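You operate a simulated robot arm through the tools that you are given. There is no shell and no other tool. Be economical: measure what you need, move in short steps, check, and stop when the job is done.

The job below is to be done with a simulated robot arm. You get a single attempt, and the scene is never put back.

## Task
Take the buffing block and leave it on the top of the printer stand. Then take the scrap tub and put it on the lamp table. Then fetch the rubber block and set it on the bundle of slips on the counter of the long bookcase. Then take the sanding block and leave it on the top of the tea trolley. Then put two of the map tubes from the counter of the long bookcase on the top of the side table. Keep to this order. Set down upright: scrap tub, map tube.

Only the result counts: the job must be done as asked and must still hold three seconds after the hand-in. Knocking over, shifting, dropping, spilling or breaking anything else fails it.

## Robot
A 7-joint arm with a two-finger parallel gripper on a trunk, on a base that drives. Base frame: it is fixed to the floor where the robot stands at the start and does not move with it; the origin is under the middle of the robot, x ahead of it, y to its left, z up. Lengths are in m, angles in degrees, forces in N, time in s.
With the tool pointing down near the work surface it reaches from about 0.22 to 0.74 m from the robot's upright axis, wherever it stands. Its first joint turns from -166.0 to 166.0 degrees. Places, roughly: buffing block [0.5, -0.25, 0.75]; bundle of slips [-4.5, -2.5, 0.75]; lamp table [0.6, -0.1, 0.7]; map tube [-4.75, -2.5, 1]; rubber block (6x4x4 cm) [0.2, -1.8, 0.8]; sanding block [-3.5, -2.5, 0.75]; scrap tub (10x9x11 cm) [0.5, -1.8, 0.8]; top of the printer stand [0.5, -2.4, 0.7]; top of the side table [-4.7, -0.5, 0.6]; top of the tea trolley [-4.7, -1.2, 0.7]. Payload 1.57 kg.
The tool frame sits at the grasp point between the pads (the TCP): z along the fingers, y along the line on which they close. The tips reach 0.03 m beyond it. Largest opening 0.11 m; finger width 0.024, thickness 0.012; the body of the gripper, 0.048 by 0.112 m, starts 0.078 m behind the TCP.
Orientation is that of the tool frame in the base frame, as a unit quaternion [x, y, z, w]. With the fingers straight down and closing along the base's y, the tool's x points along the base's -x, its y along +y and its z along -z.

## Interface
- The arm moves only by the tool servo_tool. Its arguments are lists of equal length, an entry for each row: "dp": the shift along the tool's x, y, z in m, a list of three; "delta_rot": the turn, a rotation vector about the tool's x, y, z in rad, a list of three; "gripper": the closure, from 0 (fully open) to 1 (shut). In form: {"dp": [[tx, ty, tz], ...], "delta_rot": [[wx, wy, wz], ...], "gripper": [gripper, ...]}. A call has 1 to 8 rows; each row shifts and turns the commanded pose from where the row before left it, along the tool's axes as they then stand. A row lasts 0.2 s, in which the tool goes at most 0.05 m and 8.6 degrees; a call with a longer step from one row to the next is refused whole, and so is a gripper value outside its range. Where a pose cannot be reached the arm comes as near as it can. A force on the tool above 40 N (or 10 N above the force at the start of the call, whichever is more), or a blocked arm, ends the call early, and 0.2 s more pass. Each finger travels about 0.045 m/s and halts on what it meets, pressing with about 40 N; the grip force reading is that of the motor and also rises with nothing between the fingers. The clock runs only during rows and for 0.2 s after the last one: add rows that do not move to give the fingers time. The reply holds the time, the measured pose of the TCP, the force on the tool along the base axes, the opening and the grip force, in the units named above and with some noise, with the torque about the TCP (base axes, N m) and any sound that the robot's microphone picked up.
- Cameras (640 x 400 px; columns grow to the right, rows downward): "scene" is now at [0.0048, 0.1216, 1.4864]; the picture's right is [-0.55, -0.83, 0.00], its down [-0.70, 0.47, -0.54] and it looks along [0.45, -0.30, -0.84] (base axes); focal length 267 px, centre (320, 200). "wrist" rides on the gripper at [0.07, 0.016, -0.141] in the tool frame; the picture's right is [-0.23, 0.97, 0.00], its down [-0.86, -0.20, -0.48] and it looks along [-0.47, -0.11, 0.88] (tool axes); focal length 222 px, centre (320, 200). There is no depth. A picture from a camera that has moved, and an enlarged one, comes with that camera's place and axes in the base frame and with its lens. The place of the scene camera against the robot may be out by one fixed shift of up to 0.018 m in any direction.
- snapshot(camera): a new picture of that camera. No time passes.
- slide_trunk(by): slides the trunk up (or, below 0, down) by that many m; the arm and the scene camera ride with it, the base frame stays. It gives what a move gives, with no picture.
- base_move(legs): drives the robot by 1 to 6 legs, each [ahead, turn to the left] in m and degrees, along the robot's own axes; the way and the turn of a leg run together, so that a leg with both is an arc; at most 1.5 m and 180 degrees a leg. The arm and the cameras ride along, it lands a little off, and it stops where it bumps. It gives what a move gives.
- head_to(pan, tilt): turns the head with the scene camera to pan (to the left, within 155 degrees either way) and tilt (down, from -29 to 69), counted from straight ahead of the robot. It gives what a move gives.
- zoom(camera, box): a new picture of the part [left, top, right, bottom] of that camera's present view, enlarged. No time passes.
- sign_off(): hands the job in; it is judged then, once.

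Work in short steps. Places have to be worked out from the pictures, the camera data and where the tool is seen: move nearer, look again, correct. Check each grasp and each placing, and mend what went wrong. You have 186 turns and 148 pictures in all, those below and enlarged ones among them. Open the gripper and draw the arm clear of the work before you hand the job in, unless the task says otherwise; then end with one line.

The tools are called after "Emit:" by a JSON object that holds its "name" and its "arguments". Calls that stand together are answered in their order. servo_tool: Moves the arm, as the interface text tells. Its arguments: {"type":"object","properties":{"dp":{"type":"array","items":{"type":"array","items":{"type":"number"}}},"delta_rot":{"type":"array","items":{"type":"array","items":{"type":"number"}}},"gripper":{"type":"array","items":{"type":"number"}}},"required":["dp","delta_rot","gripper"]} The other tools are called the same way: slide_trunk (by) slides the trunk up or down; base_move (legs) drives the base; head_to (pan, tilt) turns the head that bears the scene camera; snapshot (camera) takes a picture; zoom (camera, box) takes an enlarged picture of a part of a camera's view; sign_off () hands the job in.

At the start:

```text
time: 0.0
ee_pos: [0.4109, -0.0457, 0.9561]
ee_rot: [0.0, 1.0, 0.0, 0.0]
wrist_force: [0.2, -0.3, -0.6]
wrist_torque: [0.01, 0.02, 0.01]
width: 0.11
gripper_force: 0.1
trunk travel left (down, up): [-0.45, 0.14]
robot x, y, heading: [0.0027, 0.0026, -0.0]
head pan, tilt: [-33.5, 57.5]
```

scene: 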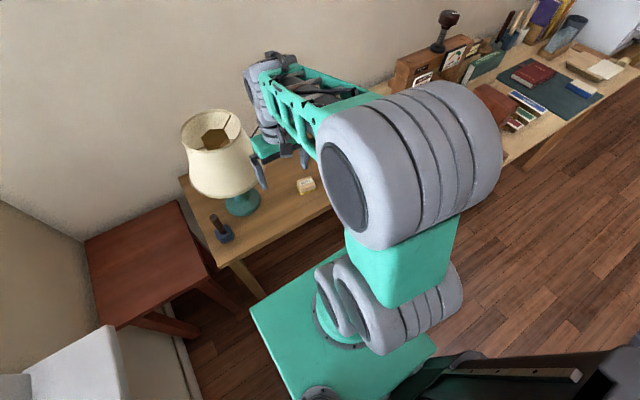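
wrist: 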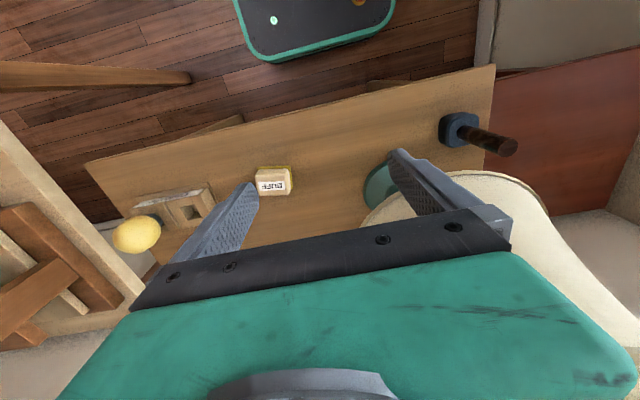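

The small cream block lies on the lamp table, at about (0.49, -0.14). I zoom in on it and on the rest of the scene to identify things.

Emit:
{"name": "zoom", "arguments": {"camera": "wrist", "box": [80, 130, 320, 280]}}

Emit:
{"name": "zoom", "arguments": {"camera": "scene", "box": [160, 100, 360, 300]}}

Emit:
{"name": "zoom", "arguments": {"camera": "scene", "box": [380, 0, 640, 160]}}

```text
2.67 times, centred on (200, 205) of wrist
camera zoom: at [0.3426, -0.0287, 1.0987], right [0.23, 0.97, 0.0], down [0.86, -0.2, 0.48], along [0.47, -0.11, -0.88], focal length 592 px, centre (640, 187)
```

zoom: 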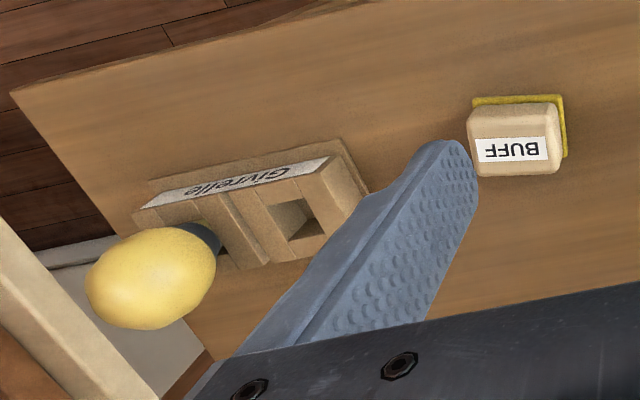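

```text
2.00 times, centred on (260, 200) of scene
camera zoom: at [0.0048, 0.1216, 1.4864], right [-0.55, -0.83, 0.0], down [-0.7, 0.47, -0.54], along [0.45, -0.3, -0.84], focal length 534 px, centre (440, 200)
```

zoom: 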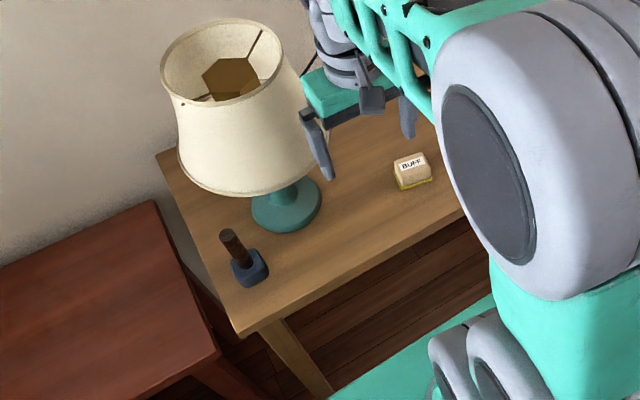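

```text
2.46 times, centred on (510, 80) of scene
camera zoom: at [0.0048, 0.1216, 1.4864], right [-0.55, -0.83, 0.0], down [-0.7, 0.47, -0.54], along [0.45, -0.3, -0.84], focal length 657 px, centre (-148, 495)
```

zoom: 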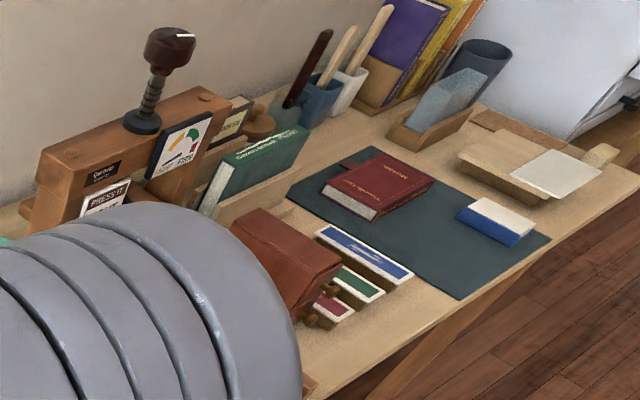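

The block reads "BUFF" and sits near (0.47, -0.14). I move over it, going right first to stay away from the lamp.

Emit:
{"name": "servo_tool", "arguments": {"dp": [[0, -0.045, 0], [0, -0.045, 0], [-0.03, 0, 0.03], [-0.025, 0, 0.03], [0, 0, 0]], "delta_rot": [[0, 0, 0], [0, 0, 0], [0, 0, 0], [0, 0, 0], [0, 0, 0]], "gripper": [0, 0, 0, 0, 0]}}

Emit:
{"name": "snapshot", "arguments": {"camera": "wrist"}}

Emit:
{"name": "snapshot", "arguments": {"camera": "scene"}}

```text
time: 1.2
ee_pos: [0.4671, -0.1358, 0.8974]
ee_rot: [0.0, 1.0, 0.0, -0.001]
wrist_force: [0.4, -0.1, -0.5]
wrist_torque: [-0.02, 0.03, 0.01]
width: 0.1102
gripper_force: 0.0
trunk travel left (down, up): [-0.45, 0.14]
robot x, y, heading: [-0.0015, -0.0002, -0.0]
head pan, tilt: [-33.5, 57.5]
```

```text
142 pictures are left
camera wrist: at [0.3981, -0.1189, 1.0389], right [0.23, 0.97, 0.0], down [0.86, -0.2, 0.48], along [0.47, -0.11, -0.88], focal length 222 px, centre (320, 200)
```

wrist: 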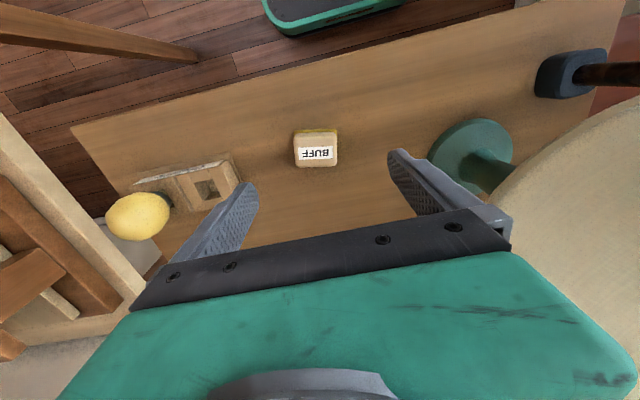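

```text
141 pictures are left
camera scene: at [0.0051, 0.1214, 1.4864], right [-0.55, -0.83, 0.0], down [-0.7, 0.47, -0.54], along [0.45, -0.3, -0.84], focal length 267 px, centre (320, 200)
```

scene: 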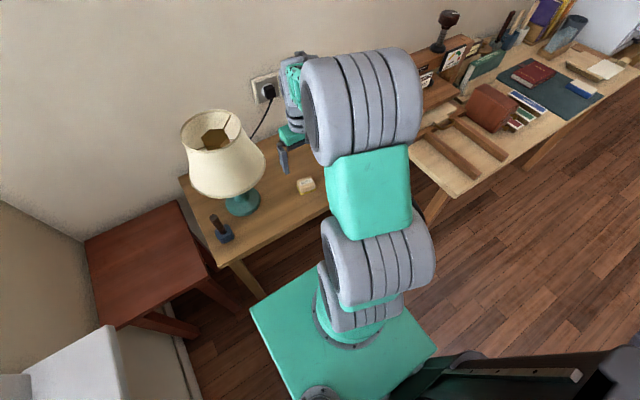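

The block top is at about (0.476, -0.143), with its long axis turned about 10° from y. I align the gripper, centre over it and go down in part.

Emit:
{"name": "servo_tool", "arguments": {"dp": [[0, 0, 0], [0, 0, 0], [-0.01, -0.005, 0.03], [0, 0, 0.04], [0, 0, 0]], "delta_rot": [[0, 0, 0.09], [0, 0, 0.09], [0, 0, 0], [0, 0, 0], [0, 0, 0]], "gripper": [0, 0, 0, 0, 0]}}

Emit:
{"name": "snapshot", "arguments": {"camera": "wrist"}}

```text
time: 2.4
ee_pos: [0.4759, -0.1426, 0.8276]
ee_rot: [0.089, 0.996, 0.0, 0.0]
wrist_force: [0.0, 0.4, -0.4]
wrist_torque: [-0.02, 0.0, 0.01]
width: 0.11
gripper_force: 0.1
trunk travel left (down, up): [-0.45, 0.14]
robot x, y, heading: [-0.0015, 0.0009, 0.3]
head pan, tilt: [-33.5, 57.5]
```

```text
140 pictures are left
camera wrist: at [0.4099, -0.1132, 0.9697], right [0.4, 0.92, 0.0], down [0.81, -0.35, 0.48], along [0.44, -0.19, -0.88], focal length 222 px, centre (320, 200)
```

wrist: 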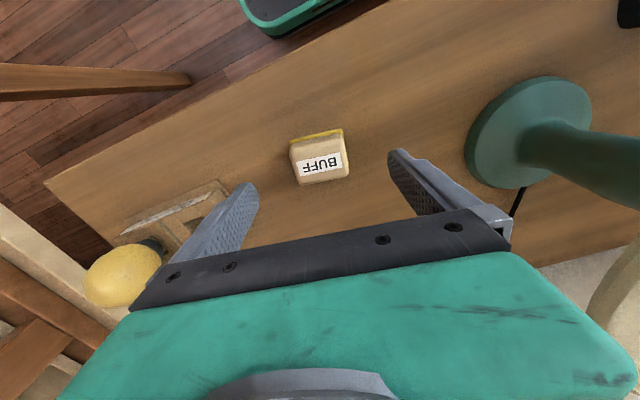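

Aligned. I descend to about z = 0.757 and close.

Emit:
{"name": "servo_tool", "arguments": {"dp": [[-0.004, -0.001, 0.035], [0, 0, 0.035], [0, 0, 0], [0, 0, 0], [0, 0, 0], [0, 0, 0]], "delta_rot": [[0, 0, 0], [0, 0, 0], [0, 0, 0], [0, 0, 0], [0, 0, 0], [0, 0, 0]], "gripper": [0, 0, 0, 1, 1, 1]}}

Emit:
{"name": "snapshot", "arguments": {"camera": "wrist"}}

```text
time: 3.8
ee_pos: [0.4799, -0.1455, 0.7573]
ee_rot: [0.089, 0.996, 0.0, -0.001]
wrist_force: [0.1, 0.3, -0.6]
wrist_torque: [0.0, -0.01, 0.02]
width: 0.0596
gripper_force: 12.4
trunk travel left (down, up): [-0.45, 0.14]
robot x, y, heading: [0.0038, 0.0017, -0.0]
head pan, tilt: [-33.5, 57.5]
```

```text
139 pictures are left
camera wrist: at [0.4154, -0.1172, 0.898], right [0.4, 0.92, 0.0], down [0.81, -0.35, 0.48], along [0.44, -0.19, -0.88], focal length 222 px, centre (320, 200)
```

wrist: 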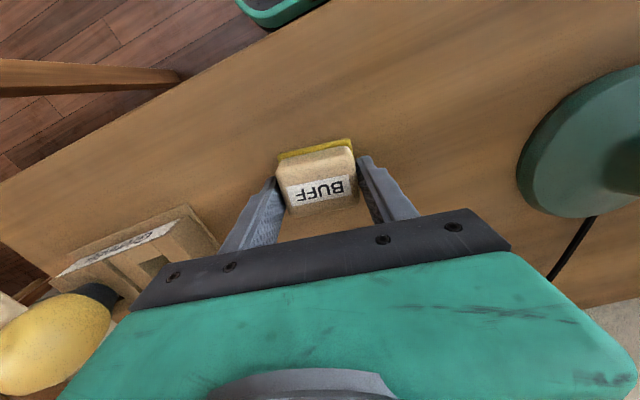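

Fingers touch the block at about 0.06 opening. I finish the squeeze and lift.

Emit:
{"name": "servo_tool", "arguments": {"dp": [[0, 0, 0], [0, 0, 0], [0, 0, -0.03], [0, 0, -0.04], [0, 0, -0.04], [0, 0, 0]], "delta_rot": [[0, 0, 0], [0, 0, 0], [0, 0, 0], [0, 0, 0], [0, 0, 0], [0, 0, 0]], "gripper": [1, 1, 1, 1, 1, 1]}}

Emit:
{"name": "snapshot", "arguments": {"camera": "wrist"}}

```text
time: 5.2
ee_pos: [0.4812, -0.1465, 0.8659]
ee_rot: [0.09, 0.996, 0.0, 0.001]
wrist_force: [-0.2, -0.3, -0.8]
wrist_torque: [-0.02, 0.02, -0.02]
width: 0.0591
gripper_force: 40.0
trunk travel left (down, up): [-0.45, 0.14]
robot x, y, heading: [-0.0018, 0.0029, -0.1]
head pan, tilt: [-33.5, 57.5]
```

```text
138 pictures are left
camera wrist: at [0.4162, -0.1172, 1.0081], right [0.4, 0.92, 0.0], down [0.81, -0.35, 0.48], along [0.44, -0.19, -0.88], focal length 222 px, centre (320, 200)
```

wrist: 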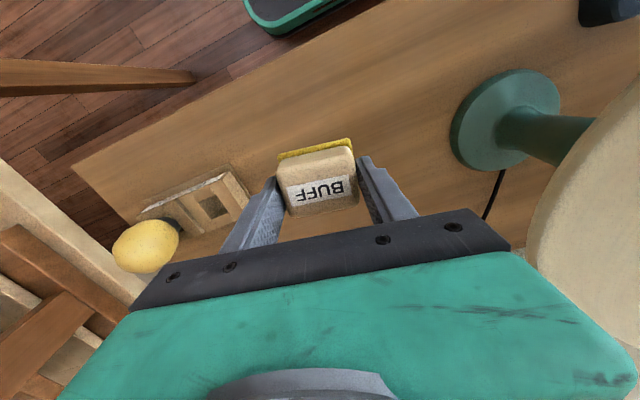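

Held (opening 0.059, grip 40 N). I draw the arm in and up, then look around to plan the drive.

Emit:
{"name": "servo_tool", "arguments": {"dp": [[0.03, 0, -0.04], [0.04, 0, -0.03], [0.04, 0, -0.03], [0.04, 0, 0], [0, 0, 0]], "delta_rot": [[0, 0, 0], [0, 0, 0], [0, 0, 0], [0, 0, 0], [0, 0, 0]], "gripper": [1, 1, 1, 1, 1]}}

Emit:
{"name": "head_to", "arguments": {"pan": -80, "tilt": 25}}

Emit:
{"name": "snapshot", "arguments": {"camera": "scene"}}

Emit:
{"name": "head_to", "arguments": {"pan": -150, "tilt": 25}}

Emit:
{"name": "snapshot", "arguments": {"camera": "scene"}}

```text
time: 6.4
ee_pos: [0.3325, -0.12, 0.9678]
ee_rot: [0.09, 0.996, 0.0, 0.001]
wrist_force: [-0.7, 0.3, -0.2]
wrist_torque: [0.0, -0.04, -0.03]
width: 0.059
gripper_force: 40.1
trunk travel left (down, up): [-0.45, 0.14]
robot x, y, heading: [0.0001, -0.0038, 0.2]
head pan, tilt: [-33.5, 57.5]
```

```text
time: 7.5
ee_pos: [0.334, -0.1209, 0.9679]
ee_rot: [0.09, 0.996, 0.0, 0.0]
wrist_force: [-0.5, -0.7, -0.4]
wrist_torque: [-0.01, 0.01, 0.01]
width: 0.0589
gripper_force: 40.0
trunk travel left (down, up): [-0.45, 0.14]
robot x, y, heading: [0.0009, -0.0007, -0.2]
head pan, tilt: [-80.0, 25.0]
```

```text
137 pictures are left
camera scene: at [-0.037, 0.0692, 1.5334], right [-0.98, -0.17, 0.0], down [-0.07, 0.42, -0.91], along [0.16, -0.89, -0.42], focal length 267 px, centre (320, 200)
```

scene: 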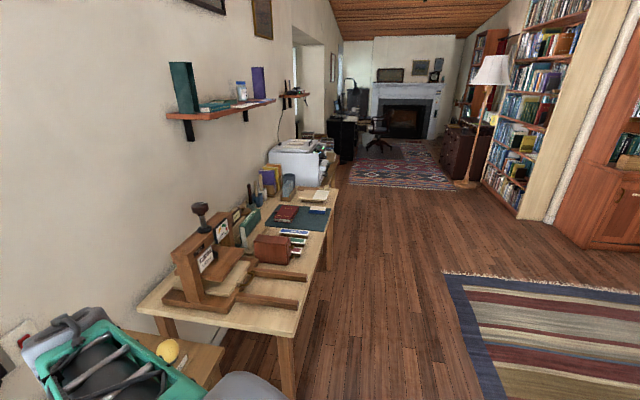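

```text
time: 8.9
ee_pos: [0.3329, -0.1189, 0.9678]
ee_rot: [0.09, 0.996, 0.0, 0.0]
wrist_force: [-0.2, 0.2, -0.2]
wrist_torque: [-0.02, -0.02, 0.01]
width: 0.0587
gripper_force: 39.7
trunk travel left (down, up): [-0.45, 0.14]
robot x, y, heading: [0.0014, 0.001, -0.1]
head pan, tilt: [-150.0, 25.0]
```

```text
136 pictures are left
camera scene: at [-0.1329, 0.1138, 1.5335], right [-0.5, 0.87, 0.0], down [0.37, 0.21, -0.91], along [-0.78, -0.45, -0.42], focal length 267 px, centre (320, 200)
```

scene: 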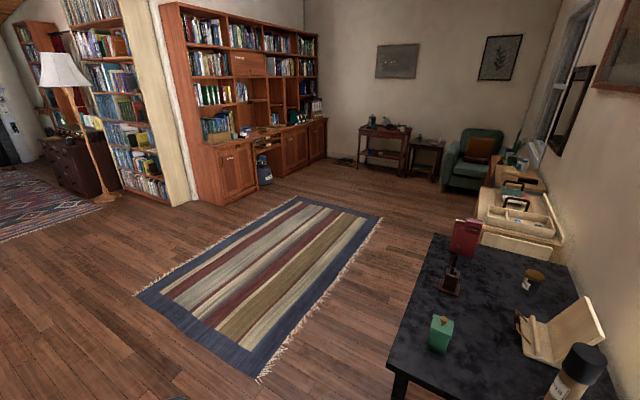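

The workbench runs from y ≈ -0.5 to -1.9 with its edge at x ≈ 0.15, and the printer stands beyond it. I back off a little, turn right slightly past 90° to clear the bench, and drive along it.

Emit:
{"name": "base_move", "arguments": {"legs": [[-0.12, 0], [0, -98], [1.5, 0]]}}

Emit:
{"name": "head_to", "arguments": {"pan": 45, "tilt": 35}}

Emit:
{"name": "snapshot", "arguments": {"camera": "scene"}}

```text
time: 21.3
ee_pos: [-0.5152, -1.7725, 0.9672]
ee_rot: [0.815, 0.579, 0.0, 0.0]
wrist_force: [-0.6, 0.1, -0.6]
wrist_torque: [-0.01, -0.01, 0.01]
width: 0.059
gripper_force: 40.1
trunk travel left (down, up): [-0.45, 0.14]
robot x, y, heading: [-0.3462, -1.458, -98.8]
head pan, tilt: [-150.0, 25.0]
```

```text
time: 24.1
ee_pos: [-0.5139, -1.772, 0.9674]
ee_rot: [0.815, 0.579, 0.0, 0.0]
wrist_force: [0.7, 0.3, -0.1]
wrist_torque: [-0.03, -0.01, -0.01]
width: 0.059
gripper_force: 39.7
trunk travel left (down, up): [-0.45, 0.14]
robot x, y, heading: [-0.3406, -1.4592, -99.0]
head pan, tilt: [45.0, 35.0]
```

```text
135 pictures are left
camera scene: at [-0.1246, -1.4918, 1.5177], right [-0.81, -0.59, 0.0], down [-0.34, 0.46, -0.82], along [0.48, -0.66, -0.57], focal length 267 px, centre (320, 200)
```

scene: 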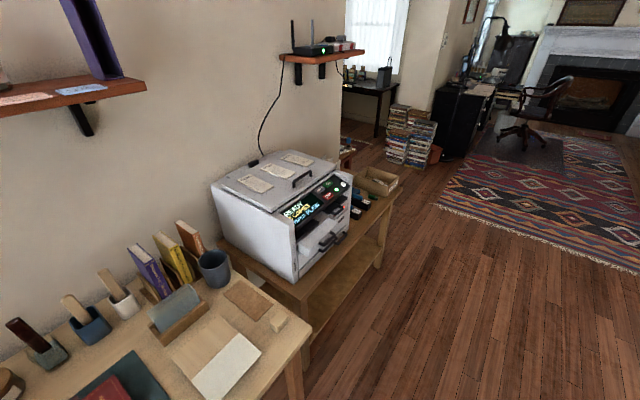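

I zoom in on the printer stand's free area and on the bench end, where the tub and rubber block should be.

Emit:
{"name": "zoom", "arguments": {"camera": "scene", "box": [200, 130, 420, 330]}}

Emit:
{"name": "zoom", "arguments": {"camera": "scene", "box": [130, 220, 330, 400]}}

```text
2.00 times, centred on (310, 230) of scene
camera zoom: at [-0.1246, -1.4918, 1.5177], right [-0.81, -0.59, 0.0], down [-0.34, 0.46, -0.82], along [0.48, -0.66, -0.57], focal length 534 px, centre (340, 140)
```

zoom: 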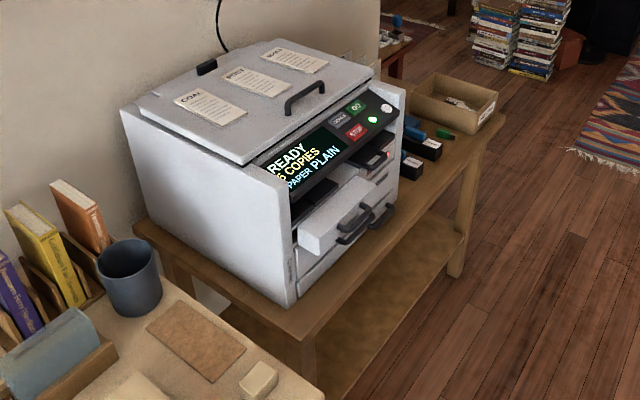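

```text
2.22 times, centred on (230, 310) of scene
camera zoom: at [-0.1246, -1.4918, 1.5177], right [-0.81, -0.59, 0.0], down [-0.34, 0.46, -0.82], along [0.48, -0.66, -0.57], focal length 594 px, centre (520, -44)
```

zoom: 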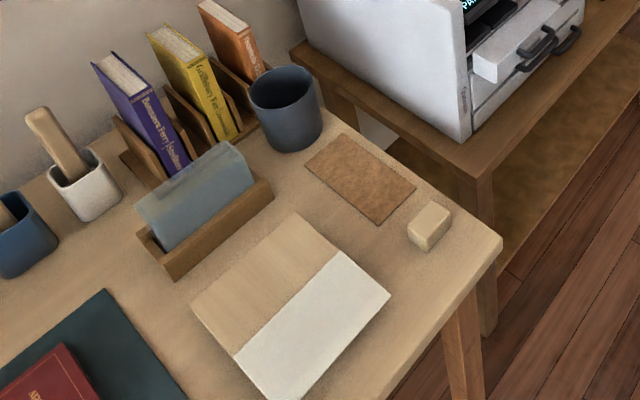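

The tub is at about (0.51, -1.78) and the rubber block at about (0.22, -1.77) on the bench. I drive to in front of the printer stand's right part to see its free space.

Emit:
{"name": "base_move", "arguments": {"legs": [[1.0, 0], [0, 99], [0.3, 0]]}}

Emit:
{"name": "head_to", "arguments": {"pan": 0, "tilt": 45}}

Emit:
{"name": "snapshot", "arguments": {"camera": "scene"}}

Emit:
{"name": "snapshot", "arguments": {"camera": "wrist"}}

```text
time: 35.2
ee_pos: [0.1526, -2.5466, 0.9667]
ee_rot: [0.071, 0.997, 0.001, 0.0]
wrist_force: [0.6, 0.0, -1.0]
wrist_torque: [0.05, 0.01, 0.02]
width: 0.0588
gripper_force: 40.3
trunk travel left (down, up): [-0.45, 0.14]
robot x, y, heading: [-0.1865, -2.44, 1.9]
head pan, tilt: [45.0, 35.0]
```

```text
time: 36.3
ee_pos: [0.1528, -2.5472, 0.9684]
ee_rot: [0.072, 0.997, 0.0, 0.0]
wrist_force: [0.8, -1.1, -1.1]
wrist_torque: [-0.02, 0.02, -0.01]
width: 0.059
gripper_force: 39.5
trunk travel left (down, up): [-0.45, 0.14]
robot x, y, heading: [-0.181, -2.4399, 2.3]
head pan, tilt: [0.0, 45.0]
```

```text
132 pictures are left
camera scene: at [-0.1625, -2.2787, 1.5029], right [0.04, -1.0, 0.0], down [-0.71, -0.03, -0.71], along [0.71, 0.03, -0.71], focal length 267 px, centre (320, 200)
```

scene: 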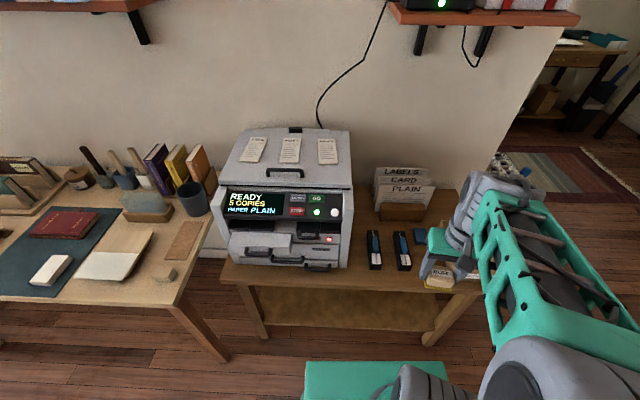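

```text
131 pictures are left
camera wrist: at [0.0865, -2.5201, 1.11], right [0.36, 0.93, 0.0], down [0.82, -0.32, 0.48], along [0.45, -0.17, -0.88], focal length 222 px, centre (320, 200)
```

wrist: 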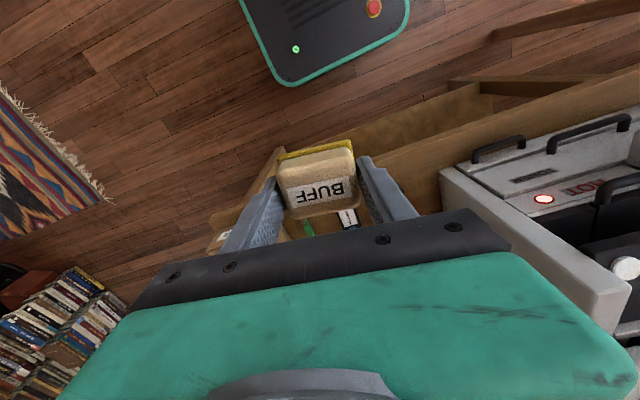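

I zoom on the stand's right part.

Emit:
{"name": "zoom", "arguments": {"camera": "scene", "box": [320, 140, 500, 320]}}

```text
2.22 times, centred on (410, 230) of scene
camera zoom: at [-0.1625, -2.2787, 1.5029], right [0.04, -1.0, 0.0], down [-0.71, -0.03, -0.71], along [0.71, 0.03, -0.71], focal length 594 px, centre (120, 133)
```

zoom: 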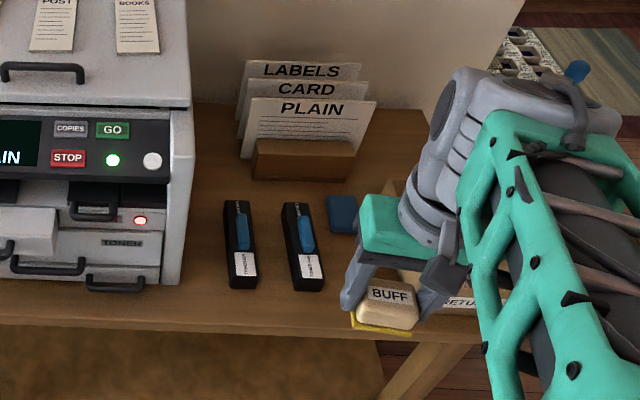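

The zone right of the toner sticks is hidden by the gripper. I swing the tool left in front of the stand to see it.

Emit:
{"name": "servo_tool", "arguments": {"dp": [[0, 0.05, 0], [0, 0.05, 0], [0, 0.05, 0], [0, 0.05, 0], [0, 0.05, 0], [0, 0.05, 0], [0, 0, 0]], "delta_rot": [[0, 0, 0], [0, 0, 0], [0, 0, 0], [0, 0, 0], [0, 0, 0], [0, 0, 0], [0, 0, 0]], "gripper": [1, 1, 1, 1, 1, 1, 1]}}

Emit:
{"name": "zoom", "arguments": {"camera": "scene", "box": [320, 140, 500, 320]}}

```text
time: 37.9
ee_pos: [0.1947, -2.2471, 0.9693]
ee_rot: [0.072, 0.997, 0.0, 0.0]
wrist_force: [0.3, -0.2, -1.4]
wrist_torque: [0.0, -0.01, 0.03]
width: 0.0588
gripper_force: 40.2
trunk travel left (down, up): [-0.45, 0.14]
robot x, y, heading: [-0.186, -2.4398, 2.0]
head pan, tilt: [0.0, 45.0]
```

```text
2.22 times, centred on (410, 230) of scene
camera zoom: at [-0.1623, -2.2783, 1.5028], right [0.04, -1.0, 0.0], down [-0.71, -0.03, -0.71], along [0.71, 0.03, -0.71], focal length 594 px, centre (120, 133)
```

zoom: 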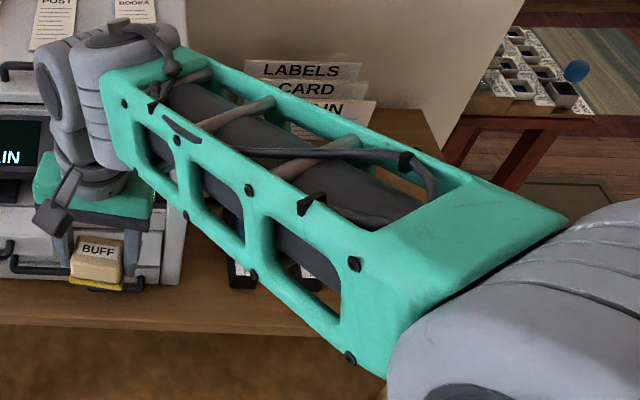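

The forearm is in the way on this side, so I swing to the far right instead.

Emit:
{"name": "servo_tool", "arguments": {"dp": [[0, -0.05, 0], [0, -0.05, 0], [0, -0.05, 0], [0, -0.05, 0], [0, -0.05, 0], [0, -0.05, 0], [0, -0.05, 0], [0, -0.05, 0]], "delta_rot": [[0, 0, 0], [0, 0, 0], [0, 0, 0], [0, 0, 0], [0, 0, 0], [0, 0, 0], [0, 0, 0], [0, 0, 0]], "gripper": [1, 1, 1, 1, 1, 1, 1, 1]}}

Emit:
{"name": "servo_tool", "arguments": {"dp": [[0, -0.05, 0], [0, -0.05, 0], [0, -0.05, 0], [0, 0, 0]], "delta_rot": [[0, 0, 0], [0, 0, 0], [0, 0, 0], [0, 0, 0]], "gripper": [1, 1, 1, 1]}}

Emit:
{"name": "zoom", "arguments": {"camera": "scene", "box": [320, 140, 500, 320]}}

Emit:
{"name": "snapshot", "arguments": {"camera": "wrist"}}

```text
time: 39.7
ee_pos: [0.1379, -2.6455, 0.9693]
ee_rot: [0.071, 0.997, 0.001, 0.0]
wrist_force: [-0.6, -0.4, -0.7]
wrist_torque: [0.0, 0.0, 0.0]
width: 0.059
gripper_force: 40.1
trunk travel left (down, up): [-0.45, 0.14]
robot x, y, heading: [-0.1847, -2.4351, 2.1]
head pan, tilt: [0.0, 45.0]
```

```text
time: 40.7
ee_pos: [0.1191, -2.7934, 0.9693]
ee_rot: [0.071, 0.997, 0.0, 0.0]
wrist_force: [0.1, -0.7, -0.8]
wrist_torque: [0.02, 0.01, 0.0]
width: 0.059
gripper_force: 39.8
trunk travel left (down, up): [-0.45, 0.14]
robot x, y, heading: [-0.1861, -2.4423, 2.3]
head pan, tilt: [0.0, 45.0]
```

```text
2.22 times, centred on (410, 230) of scene
camera zoom: at [-0.1625, -2.2793, 1.5029], right [0.04, -1.0, 0.0], down [-0.71, -0.03, -0.71], along [0.71, 0.03, -0.71], focal length 594 px, centre (120, 133)
```

zoom: 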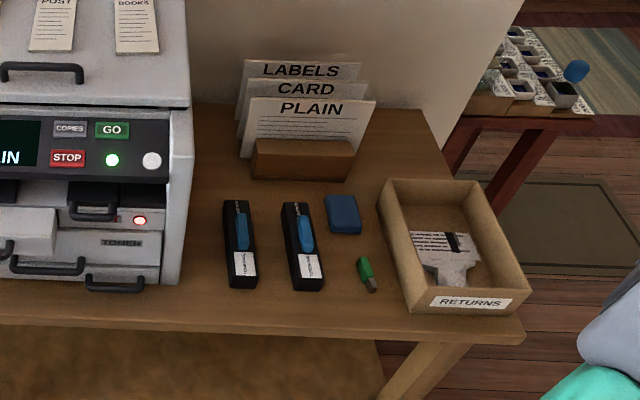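

```text
127 pictures are left
camera wrist: at [0.0506, -2.7667, 1.1118], right [0.36, 0.93, 0.0], down [0.82, -0.32, 0.48], along [0.45, -0.17, -0.88], focal length 222 px, centre (320, 200)
```

wrist: 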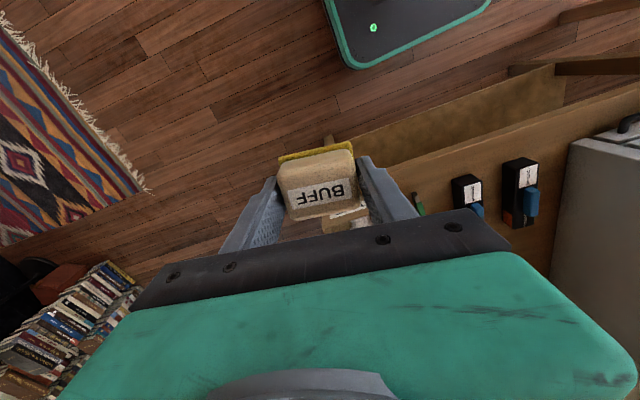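

Free spot: the front strip between the second toner stick and the RETURNS box, centre about (0.293, -2.603), with no tall neighbours. I straighten the tool and move above it.

Emit:
{"name": "servo_tool", "arguments": {"dp": [[0, 0, 0], [-0.029, 0.032, 0.02], [-0.029, 0.032, 0.02], [-0.029, 0.032, 0.02], [-0.029, 0.032, 0.02], [-0.029, 0.032, 0.02], [-0.029, 0.03, 0.02], [0, 0, 0]], "delta_rot": [[0, 0, -0.14], [0, 0, 0], [0, 0, 0], [0, 0, 0], [0, 0, 0], [0, 0, 0], [0, 0, 0], [0, 0, 0]], "gripper": [1, 1, 1, 1, 1, 1, 1, 1]}}

Emit:
{"name": "zoom", "arguments": {"camera": "scene", "box": [320, 140, 500, 320]}}

Emit:
{"name": "snapshot", "arguments": {"camera": "wrist"}}

```text
time: 42.5
ee_pos: [0.2923, -2.6056, 0.8479]
ee_rot: [0.002, 1.0, 0.0, 0.001]
wrist_force: [0.1, -0.7, -0.5]
wrist_torque: [-0.01, 0.02, -0.01]
width: 0.0589
gripper_force: 39.6
trunk travel left (down, up): [-0.45, 0.14]
robot x, y, heading: [-0.1825, -2.438, 2.1]
head pan, tilt: [0.0, 45.0]
```

```text
2.22 times, centred on (410, 230) of scene
camera zoom: at [-0.1621, -2.2787, 1.5029], right [0.04, -1.0, 0.0], down [-0.71, -0.03, -0.71], along [0.71, 0.03, -0.71], focal length 594 px, centre (120, 133)
```

zoom: 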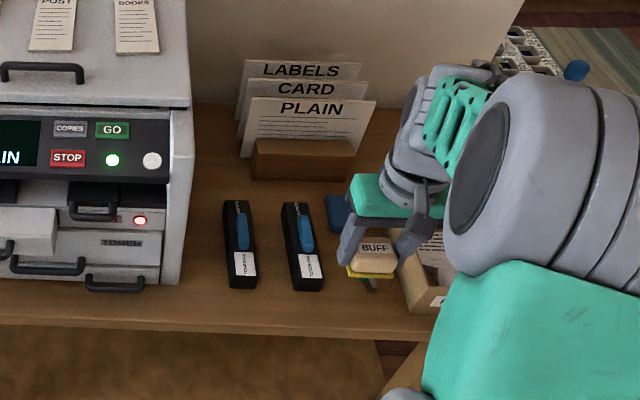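

```text
125 pictures are left
camera wrist: at [0.2226, -2.588, 0.9889], right [0.23, 0.97, 0.0], down [0.85, -0.2, 0.48], along [0.47, -0.11, -0.88], focal length 222 px, centre (320, 200)
```

wrist: 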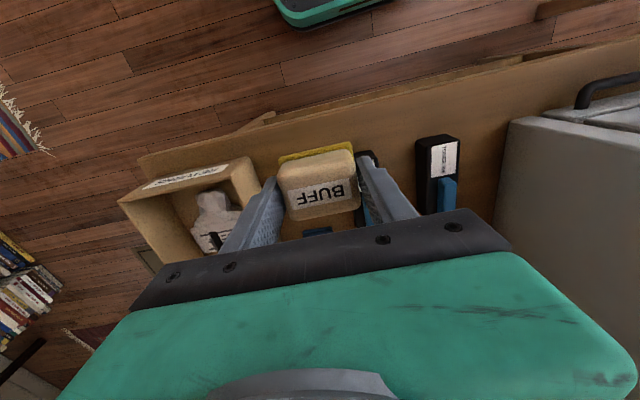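

Spot confirmed. I shift 5 mm toward the edge to clear the USB stick, then lower to just above the surface.

Emit:
{"name": "servo_tool", "arguments": {"dp": [[0.005, 0, 0.03], [0, 0, 0.04], [0, 0, 0.02], [0, 0, 0]], "delta_rot": [[0, 0, 0], [0, 0, 0], [0, 0, 0], [0, 0, 0]], "gripper": [1, 1, 1, 1]}}

Emit:
{"name": "zoom", "arguments": {"camera": "scene", "box": [350, 200, 470, 300]}}

Emit:
{"name": "snapshot", "arguments": {"camera": "wrist"}}

```text
time: 43.5
ee_pos: [0.2884, -2.6042, 0.7578]
ee_rot: [0.001, 1.0, 0.0, 0.0]
wrist_force: [0.1, -0.8, -0.3]
wrist_torque: [0.02, 0.01, 0.03]
width: 0.0591
gripper_force: 40.3
trunk travel left (down, up): [-0.45, 0.14]
robot x, y, heading: [-0.1861, -2.4393, 1.9]
head pan, tilt: [0.0, 45.0]
```

```text
4.00 times, centred on (410, 250) of scene
camera zoom: at [-0.1624, -2.2788, 1.5029], right [0.04, -1.0, 0.0], down [-0.71, -0.03, -0.71], along [0.71, 0.03, -0.71], focal length 1068 px, centre (-40, 0)
```

zoom: 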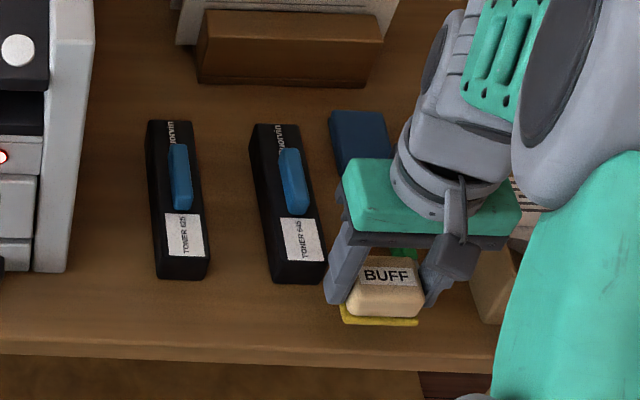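

```text
123 pictures are left
camera wrist: at [0.218, -2.5884, 0.8992], right [0.23, 0.97, 0.0], down [0.85, -0.2, 0.48], along [0.47, -0.11, -0.88], focal length 222 px, centre (320, 200)
```

wrist: 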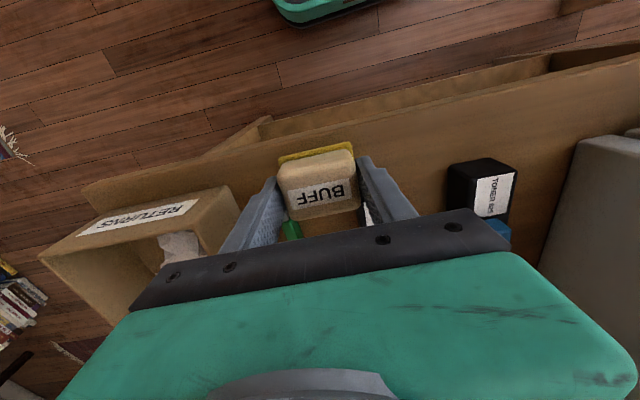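

Clear all round. I lower slowly until contact shows in the force.

Emit:
{"name": "servo_tool", "arguments": {"dp": [[0, 0, 0.01], [0, 0, 0.006], [0, 0, 0.004], [0, 0, 0]], "delta_rot": [[0, 0, 0], [0, 0, 0], [0, 0, 0], [0, 0, 0]], "gripper": [1, 1, 1, 1]}}

```text
time: 44.5
ee_pos: [0.2872, -2.6041, 0.7368]
ee_rot: [0.001, 1.0, -0.001, 0.0]
wrist_force: [0.2, 0.5, -0.5]
wrist_torque: [0.0, -0.01, 0.02]
width: 0.0587
gripper_force: 39.9
trunk travel left (down, up): [-0.45, 0.14]
robot x, y, heading: [-0.1845, -2.4427, 2.1]
head pan, tilt: [0.0, 45.0]
```

No contact yet; I go on down in small steps.

Emit:
{"name": "servo_tool", "arguments": {"dp": [[0, 0, 0.003], [0, 0, 0.003], [0, 0, 0.003], [0, 0, 0]], "delta_rot": [[0, 0, 0], [0, 0, 0], [0, 0, 0], [0, 0, 0]], "gripper": [1, 1, 1, 1]}}

Emit:
{"name": "zoom", "arguments": {"camera": "wrist", "box": [200, 120, 440, 260]}}

```text
time: 45.5
ee_pos: [0.2875, -2.6044, 0.7279]
ee_rot: [0.002, 1.0, 0.0, -0.001]
wrist_force: [0.8, 0.8, -1.1]
wrist_torque: [0.02, 0.02, -0.02]
width: 0.0588
gripper_force: 40.3
trunk travel left (down, up): [-0.45, 0.14]
robot x, y, heading: [-0.1859, -2.4375, 2.2]
head pan, tilt: [0.0, 45.0]
```

```text
2.67 times, centred on (320, 190) of wrist
camera zoom: at [0.2176, -2.588, 0.8711], right [0.23, 0.97, 0.0], down [0.85, -0.2, 0.48], along [0.47, -0.11, -0.88], focal length 592 px, centre (320, 227)
```

zoom: 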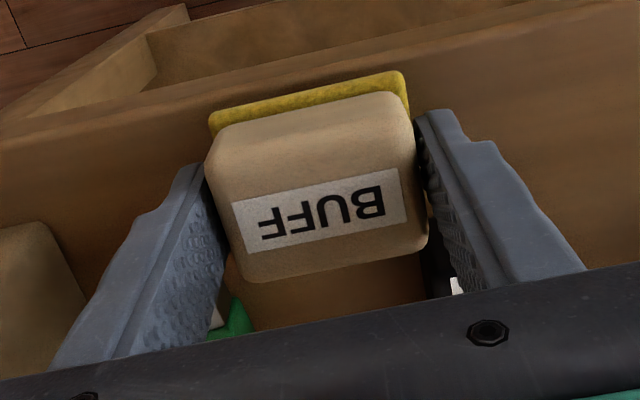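

Still above the surface; continuing in 3 mm steps.

Emit:
{"name": "servo_tool", "arguments": {"dp": [[0, 0, 0.003], [0, 0, 0.003], [0, 0, 0.003], [0, 0, 0.003], [0, 0, 0]], "delta_rot": [[0, 0, 0], [0, 0, 0], [0, 0, 0], [0, 0, 0], [0, 0, 0]], "gripper": [1, 1, 1, 1, 1]}}

```text
time: 46.7
ee_pos: [0.2863, -2.6048, 0.7179]
ee_rot: [0.001, 1.0, 0.0, 0.0]
wrist_force: [0.3, -0.9, 0.1]
wrist_torque: [0.0, 0.01, 0.0]
width: 0.0591
gripper_force: 40.6
trunk travel left (down, up): [-0.45, 0.14]
robot x, y, heading: [-0.1867, -2.4396, 2.1]
head pan, tilt: [0.0, 45.0]
```

Emit:
{"name": "servo_tool", "arguments": {"dp": [[0, 0, 0.003], [0, 0, 0.003], [0, 0, 0.003], [0, 0, 0.003], [0, 0, 0]], "delta_rot": [[0, 0, 0], [0, 0, 0], [0, 0, 0], [0, 0, 0], [0, 0, 0]], "gripper": [1, 1, 1, 1, 1]}}

Emit:
{"name": "zoom", "arguments": {"camera": "wrist", "box": [200, 120, 440, 260]}}

Emit:
{"name": "zoom", "arguments": {"camera": "scene", "box": [350, 200, 470, 300]}}

```text
time: 47.4
ee_pos: [0.2884, -2.6047, 0.7156]
ee_rot: [0.001, 1.0, -0.002, 0.001]
wrist_force: [-5.2, 2.3, 19.4]
wrist_torque: [0.26, 0.6, -0.01]
width: 0.0589
gripper_force: 40.1
trunk travel left (down, up): [-0.45, 0.14]
robot x, y, heading: [-0.1859, -2.4439, 2.0]
head pan, tilt: [0.0, 45.0]
stopped in row 3: the force on the tool passed its limit (the readings are from after the stop); the commanded pose is now the measured one
```

```text
2.67 times, centred on (320, 190) of wrist
camera zoom: at [0.2183, -2.5878, 0.8571], right [0.23, 0.97, 0.0], down [0.85, -0.2, 0.48], along [0.47, -0.11, -0.88], focal length 592 px, centre (320, 227)
```

zoom: 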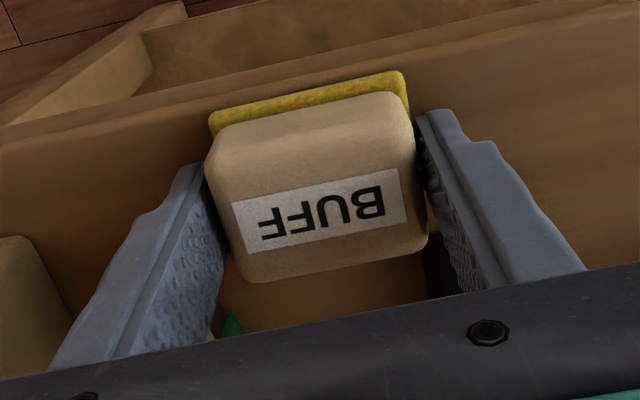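

```text
4.00 times, centred on (410, 250) of scene
camera zoom: at [-0.1646, -2.2782, 1.5031], right [0.04, -1.0, 0.0], down [-0.71, -0.03, -0.71], along [0.71, 0.03, -0.71], focal length 1068 px, centre (-40, 0)
```

zoom: 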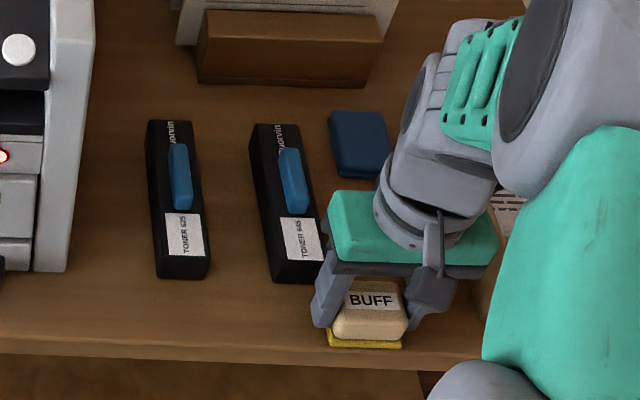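

Contact with the stand (19 N). I open modestly and rise.

Emit:
{"name": "servo_tool", "arguments": {"dp": [[0, 0, 0], [0, 0, 0], [0, 0, 0], [0, 0, -0.03], [0, 0, -0.05], [0, 0, -0.05], [0, 0, -0.05], [0, 0, -0.05]], "delta_rot": [[0, 0, 0], [0, 0, 0], [0, 0, 0], [0, 0, 0], [0, 0, 0], [0, 0, 0], [0, 0, 0], [0, 0, 0]], "gripper": [0.32, 0.32, 0.32, 0.32, 0.32, 0.32, 0.32, 0.32]}}

Emit:
{"name": "zoom", "arguments": {"camera": "scene", "box": [350, 200, 470, 300]}}

Emit:
{"name": "snapshot", "arguments": {"camera": "wrist"}}

```text
time: 49.2
ee_pos: [0.2863, -2.6045, 0.9458]
ee_rot: [0.001, 1.0, 0.0, 0.001]
wrist_force: [1.0, 0.0, -0.7]
wrist_torque: [-0.01, -0.03, 0.02]
width: 0.0749
gripper_force: 0.0
trunk travel left (down, up): [-0.45, 0.14]
robot x, y, heading: [-0.1853, -2.4371, 1.7]
head pan, tilt: [0.0, 45.0]
```

```text
4.00 times, centred on (410, 250) of scene
camera zoom: at [-0.1627, -2.2788, 1.5028], right [0.04, -1.0, 0.0], down [-0.71, -0.03, -0.71], along [0.71, 0.03, -0.71], focal length 1068 px, centre (-40, 0)
```

zoom: 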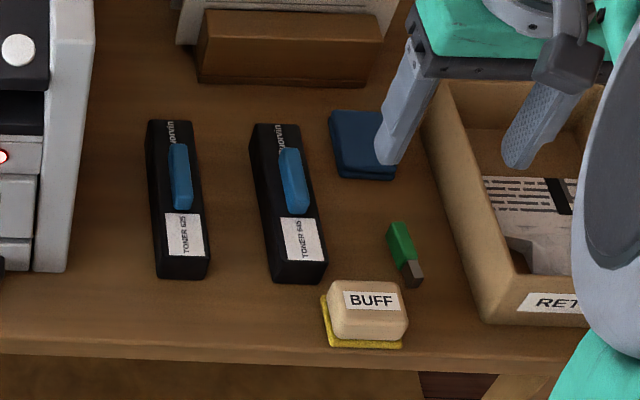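

```text
118 pictures are left
camera wrist: at [0.2171, -2.5864, 1.0866], right [0.23, 0.97, 0.0], down [0.85, -0.2, 0.48], along [0.47, -0.11, -0.88], focal length 222 px, centre (320, 200)
```

wrist: 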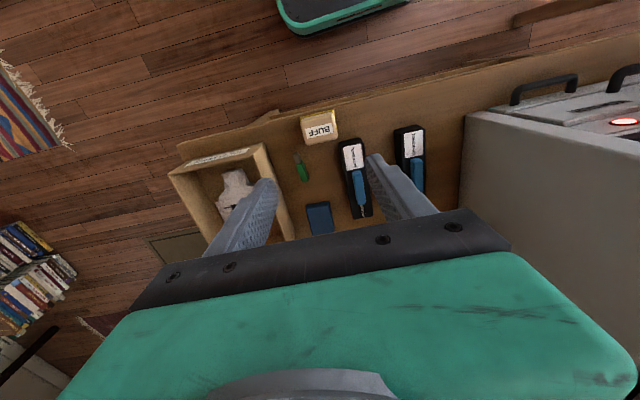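

The buffing block stands properly on the printer stand. Next the tub: I draw the arm in centrally, back off and drive to the bench end.

Emit:
{"name": "servo_tool", "arguments": {"dp": [[0.045, 0, -0.02], [0.045, 0, -0.02], [0.045, 0, 0], [0.03, 0.03, 0], [0, 0.045, 0], [0, 0.045, 0], [0, 0.04, 0], [0, 0, 0]], "delta_rot": [[0, 0, 0], [0, 0, 0], [0, 0, 0], [0, 0, 0], [0, 0, 0], [0, 0, 0], [0, 0, 0], [0, 0, 0]], "gripper": [0, 0, 0, 0, 0, 0, 0, 0]}}

Emit:
{"name": "base_move", "arguments": {"legs": [[-0.3, 0], [0, 88], [0.69, 0], [0, -90], [0.28, 0]]}}

Emit:
{"name": "snapshot", "arguments": {"camera": "scene"}}

Emit:
{"name": "snapshot", "arguments": {"camera": "wrist"}}

```text
time: 51.0
ee_pos: [0.1235, -2.4471, 0.9805]
ee_rot: [0.002, 1.0, 0.0, 0.001]
wrist_force: [-0.5, 0.4, 0.3]
wrist_torque: [0.0, 0.01, 0.01]
width: 0.1097
gripper_force: 0.2
trunk travel left (down, up): [-0.45, 0.14]
robot x, y, heading: [-0.1831, -2.4393, 2.1]
head pan, tilt: [0.0, 45.0]
```

```text
time: 65.5
ee_pos: [0.1159, -1.8151, 0.9802]
ee_rot: [0.047, 0.999, 0.0, 0.001]
wrist_force: [-0.1, -0.3, 0.4]
wrist_torque: [0.01, -0.03, 0.04]
width: 0.1101
gripper_force: 0.0
trunk travel left (down, up): [-0.45, 0.14]
robot x, y, heading: [-0.189, -1.7788, -2.9]
head pan, tilt: [0.0, 45.0]
```

```text
117 pictures are left
camera scene: at [-0.154, -1.6203, 1.5029], right [-0.05, -1.0, 0.0], down [-0.71, 0.04, -0.71], along [0.71, -0.04, -0.71], focal length 267 px, centre (320, 200)
```

scene: 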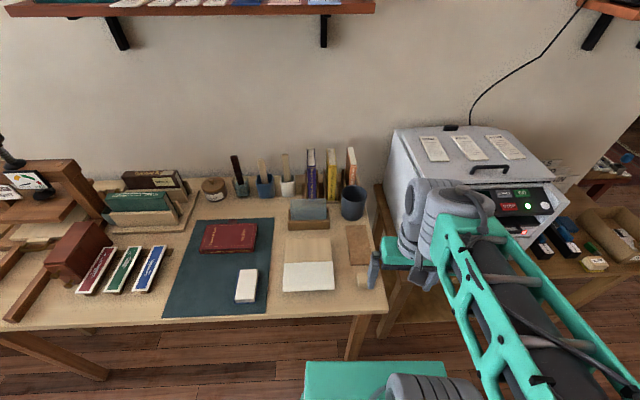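

```text
116 pictures are left
camera wrist: at [0.0483, -1.7908, 1.1221], right [0.32, 0.95, 0.0], down [0.83, -0.28, 0.48], along [0.46, -0.15, -0.88], focal length 222 px, centre (320, 200)
```

wrist: 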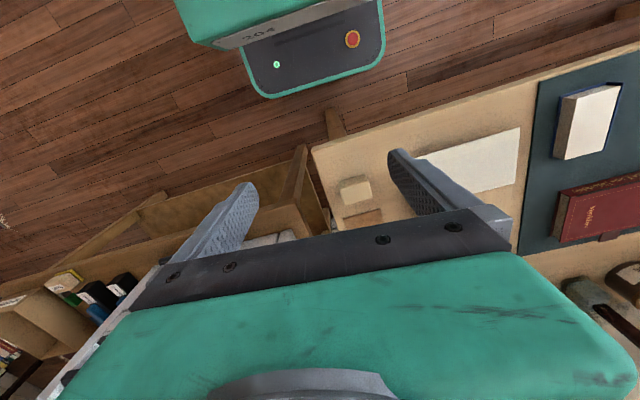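

The tub stands at about (0.53, -1.78). I zoom to see its shape and neighbours.

Emit:
{"name": "zoom", "arguments": {"camera": "scene", "box": [280, 140, 420, 300]}}

```text
2.50 times, centred on (350, 220) of scene
camera zoom: at [-0.154, -1.6203, 1.5029], right [-0.05, -1.0, 0.0], down [-0.71, 0.04, -0.71], along [0.71, -0.04, -0.71], focal length 668 px, centre (245, 150)
```

zoom: 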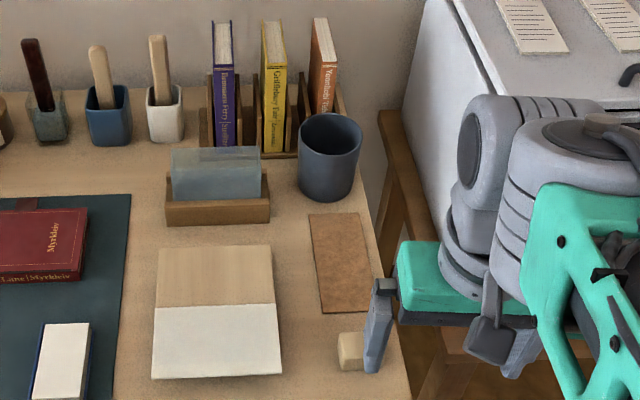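

The tub is round, about 9 cm wide; the card holder's left side is close, so I'll close the fingers along a 30° line. I turn the tool and move above the tub.

Emit:
{"name": "servo_tool", "arguments": {"dp": [[0, 0, 0], [0, 0, 0], [0, 0, 0], [-0.0398, 0.02875, 0], [-0.0398, 0.02875, 0], [-0.0398, 0.02875, 0], [-0.0398, 0.02875, 0], [0, 0, 0]], "delta_rot": [[0, 0, 0.145], [0, 0, 0.145], [0, 0, 0.14], [0, 0, 0], [0, 0, 0], [0, 0, 0], [0, 0, 0], [0, 0, 0]], "gripper": [0, 0, 0, 0, 0, 0, 0, 0]}}

Emit:
{"name": "servo_tool", "arguments": {"dp": [[-0.0398, 0.02875, 0], [-0.0398, 0.02875, 0], [-0.0398, 0.02875, 0], [-0.02, 0.014, 0], [0, 0, 0]], "delta_rot": [[0, 0, 0], [0, 0, 0], [0, 0, 0], [0, 0, 0], [0, 0, 0]], "gripper": [0, 0, 0, 0, 0]}}

Emit:
{"name": "snapshot", "arguments": {"camera": "wrist"}}

Emit:
{"name": "zoom", "arguments": {"camera": "scene", "box": [280, 140, 420, 300]}}

```text
time: 67.3
ee_pos: [0.315, -1.7924, 0.979]
ee_rot: [0.259, 0.966, -0.001, 0.001]
wrist_force: [0.2, 0.7, 0.1]
wrist_torque: [0.07, 0.0, 0.01]
width: 0.1101
gripper_force: 0.1
trunk travel left (down, up): [-0.45, 0.14]
robot x, y, heading: [-0.1896, -1.7779, -3.1]
head pan, tilt: [0.0, 45.0]
```

```text
time: 68.5
ee_pos: [0.482, -1.7758, 0.9805]
ee_rot: [0.258, 0.966, 0.0, 0.001]
wrist_force: [0.3, 0.0, 0.2]
wrist_torque: [0.01, 0.0, 0.0]
width: 0.11
gripper_force: 0.1
trunk travel left (down, up): [-0.45, 0.14]
robot x, y, heading: [-0.1918, -1.7769, -3.1]
head pan, tilt: [0.0, 45.0]
```

```text
114 pictures are left
camera wrist: at [0.4301, -1.726, 1.1225], right [0.68, 0.73, 0.0], down [0.64, -0.6, 0.48], along [0.35, -0.33, -0.88], focal length 222 px, centre (320, 200)
```

wrist: 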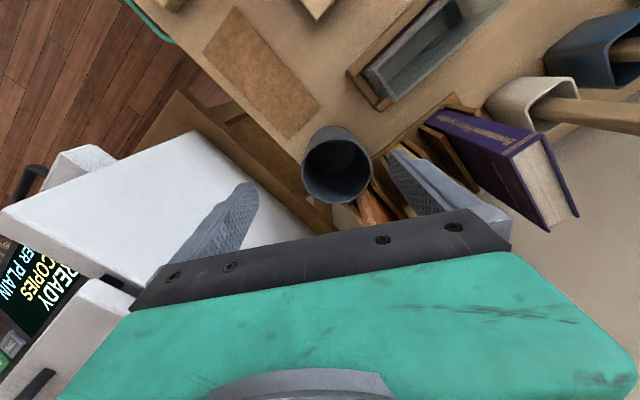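

```text
2.50 times, centred on (350, 220) of scene
camera zoom: at [-0.1539, -1.6202, 1.5029], right [-0.05, -1.0, 0.0], down [-0.71, 0.04, -0.71], along [0.71, -0.04, -0.71], focal length 668 px, centre (245, 150)
```

zoom: 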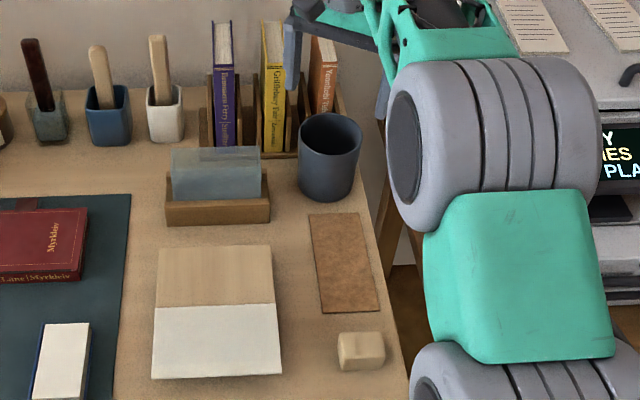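

The tub's rim centre comes out at (0.511, -1.776), agreeing between both cameras. I centre and go down part-way.

Emit:
{"name": "servo_tool", "arguments": {"dp": [[-0.0255, 0.0145, 0], [0, 0, 0.04], [0, 0, 0.04], [0, 0, 0]], "delta_rot": [[0, 0, 0], [0, 0, 0], [0, 0, 0], [0, 0, 0]], "gripper": [0, 0, 0, 0]}}

Emit:
{"name": "snapshot", "arguments": {"camera": "wrist"}}

Emit:
{"name": "zoom", "arguments": {"camera": "scene", "box": [280, 120, 420, 260]}}

```text
time: 69.5
ee_pos: [0.513, -1.7759, 0.9002]
ee_rot: [0.259, 0.966, 0.0, 0.001]
wrist_force: [0.2, 0.2, 0.3]
wrist_torque: [-0.01, -0.01, -0.04]
width: 0.1102
gripper_force: 0.1
trunk travel left (down, up): [-0.45, 0.14]
robot x, y, heading: [-0.191, -1.7806, -2.9]
head pan, tilt: [0.0, 45.0]
```

```text
112 pictures are left
camera wrist: at [0.4595, -1.7257, 1.0414], right [0.68, 0.73, 0.0], down [0.64, -0.6, 0.48], along [0.35, -0.33, -0.88], focal length 222 px, centre (320, 200)
```

wrist: 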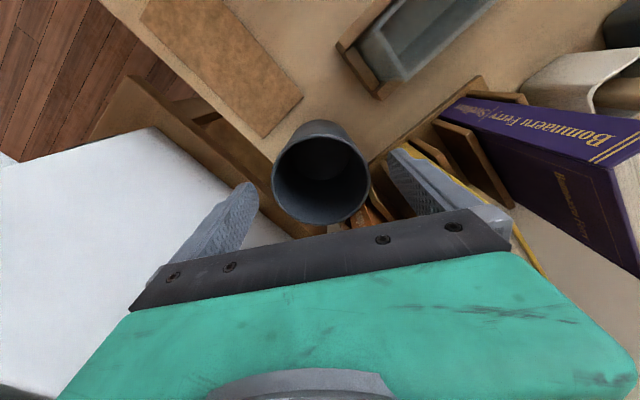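

```text
2.86 times, centred on (350, 190) of scene
camera zoom: at [-0.1537, -1.6202, 1.5029], right [-0.05, -1.0, 0.0], down [-0.71, 0.04, -0.71], along [0.71, -0.04, -0.71], focal length 763 px, centre (234, 229)
```

zoom: 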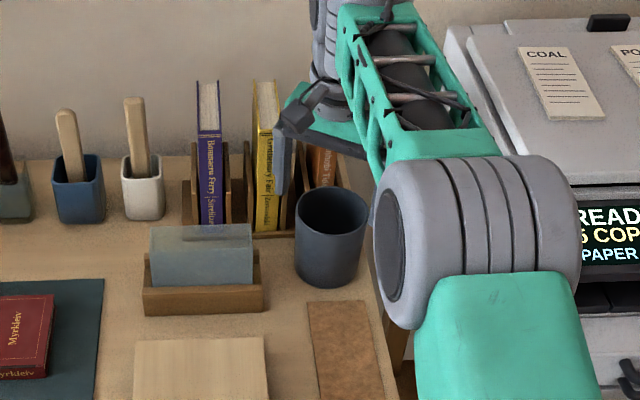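

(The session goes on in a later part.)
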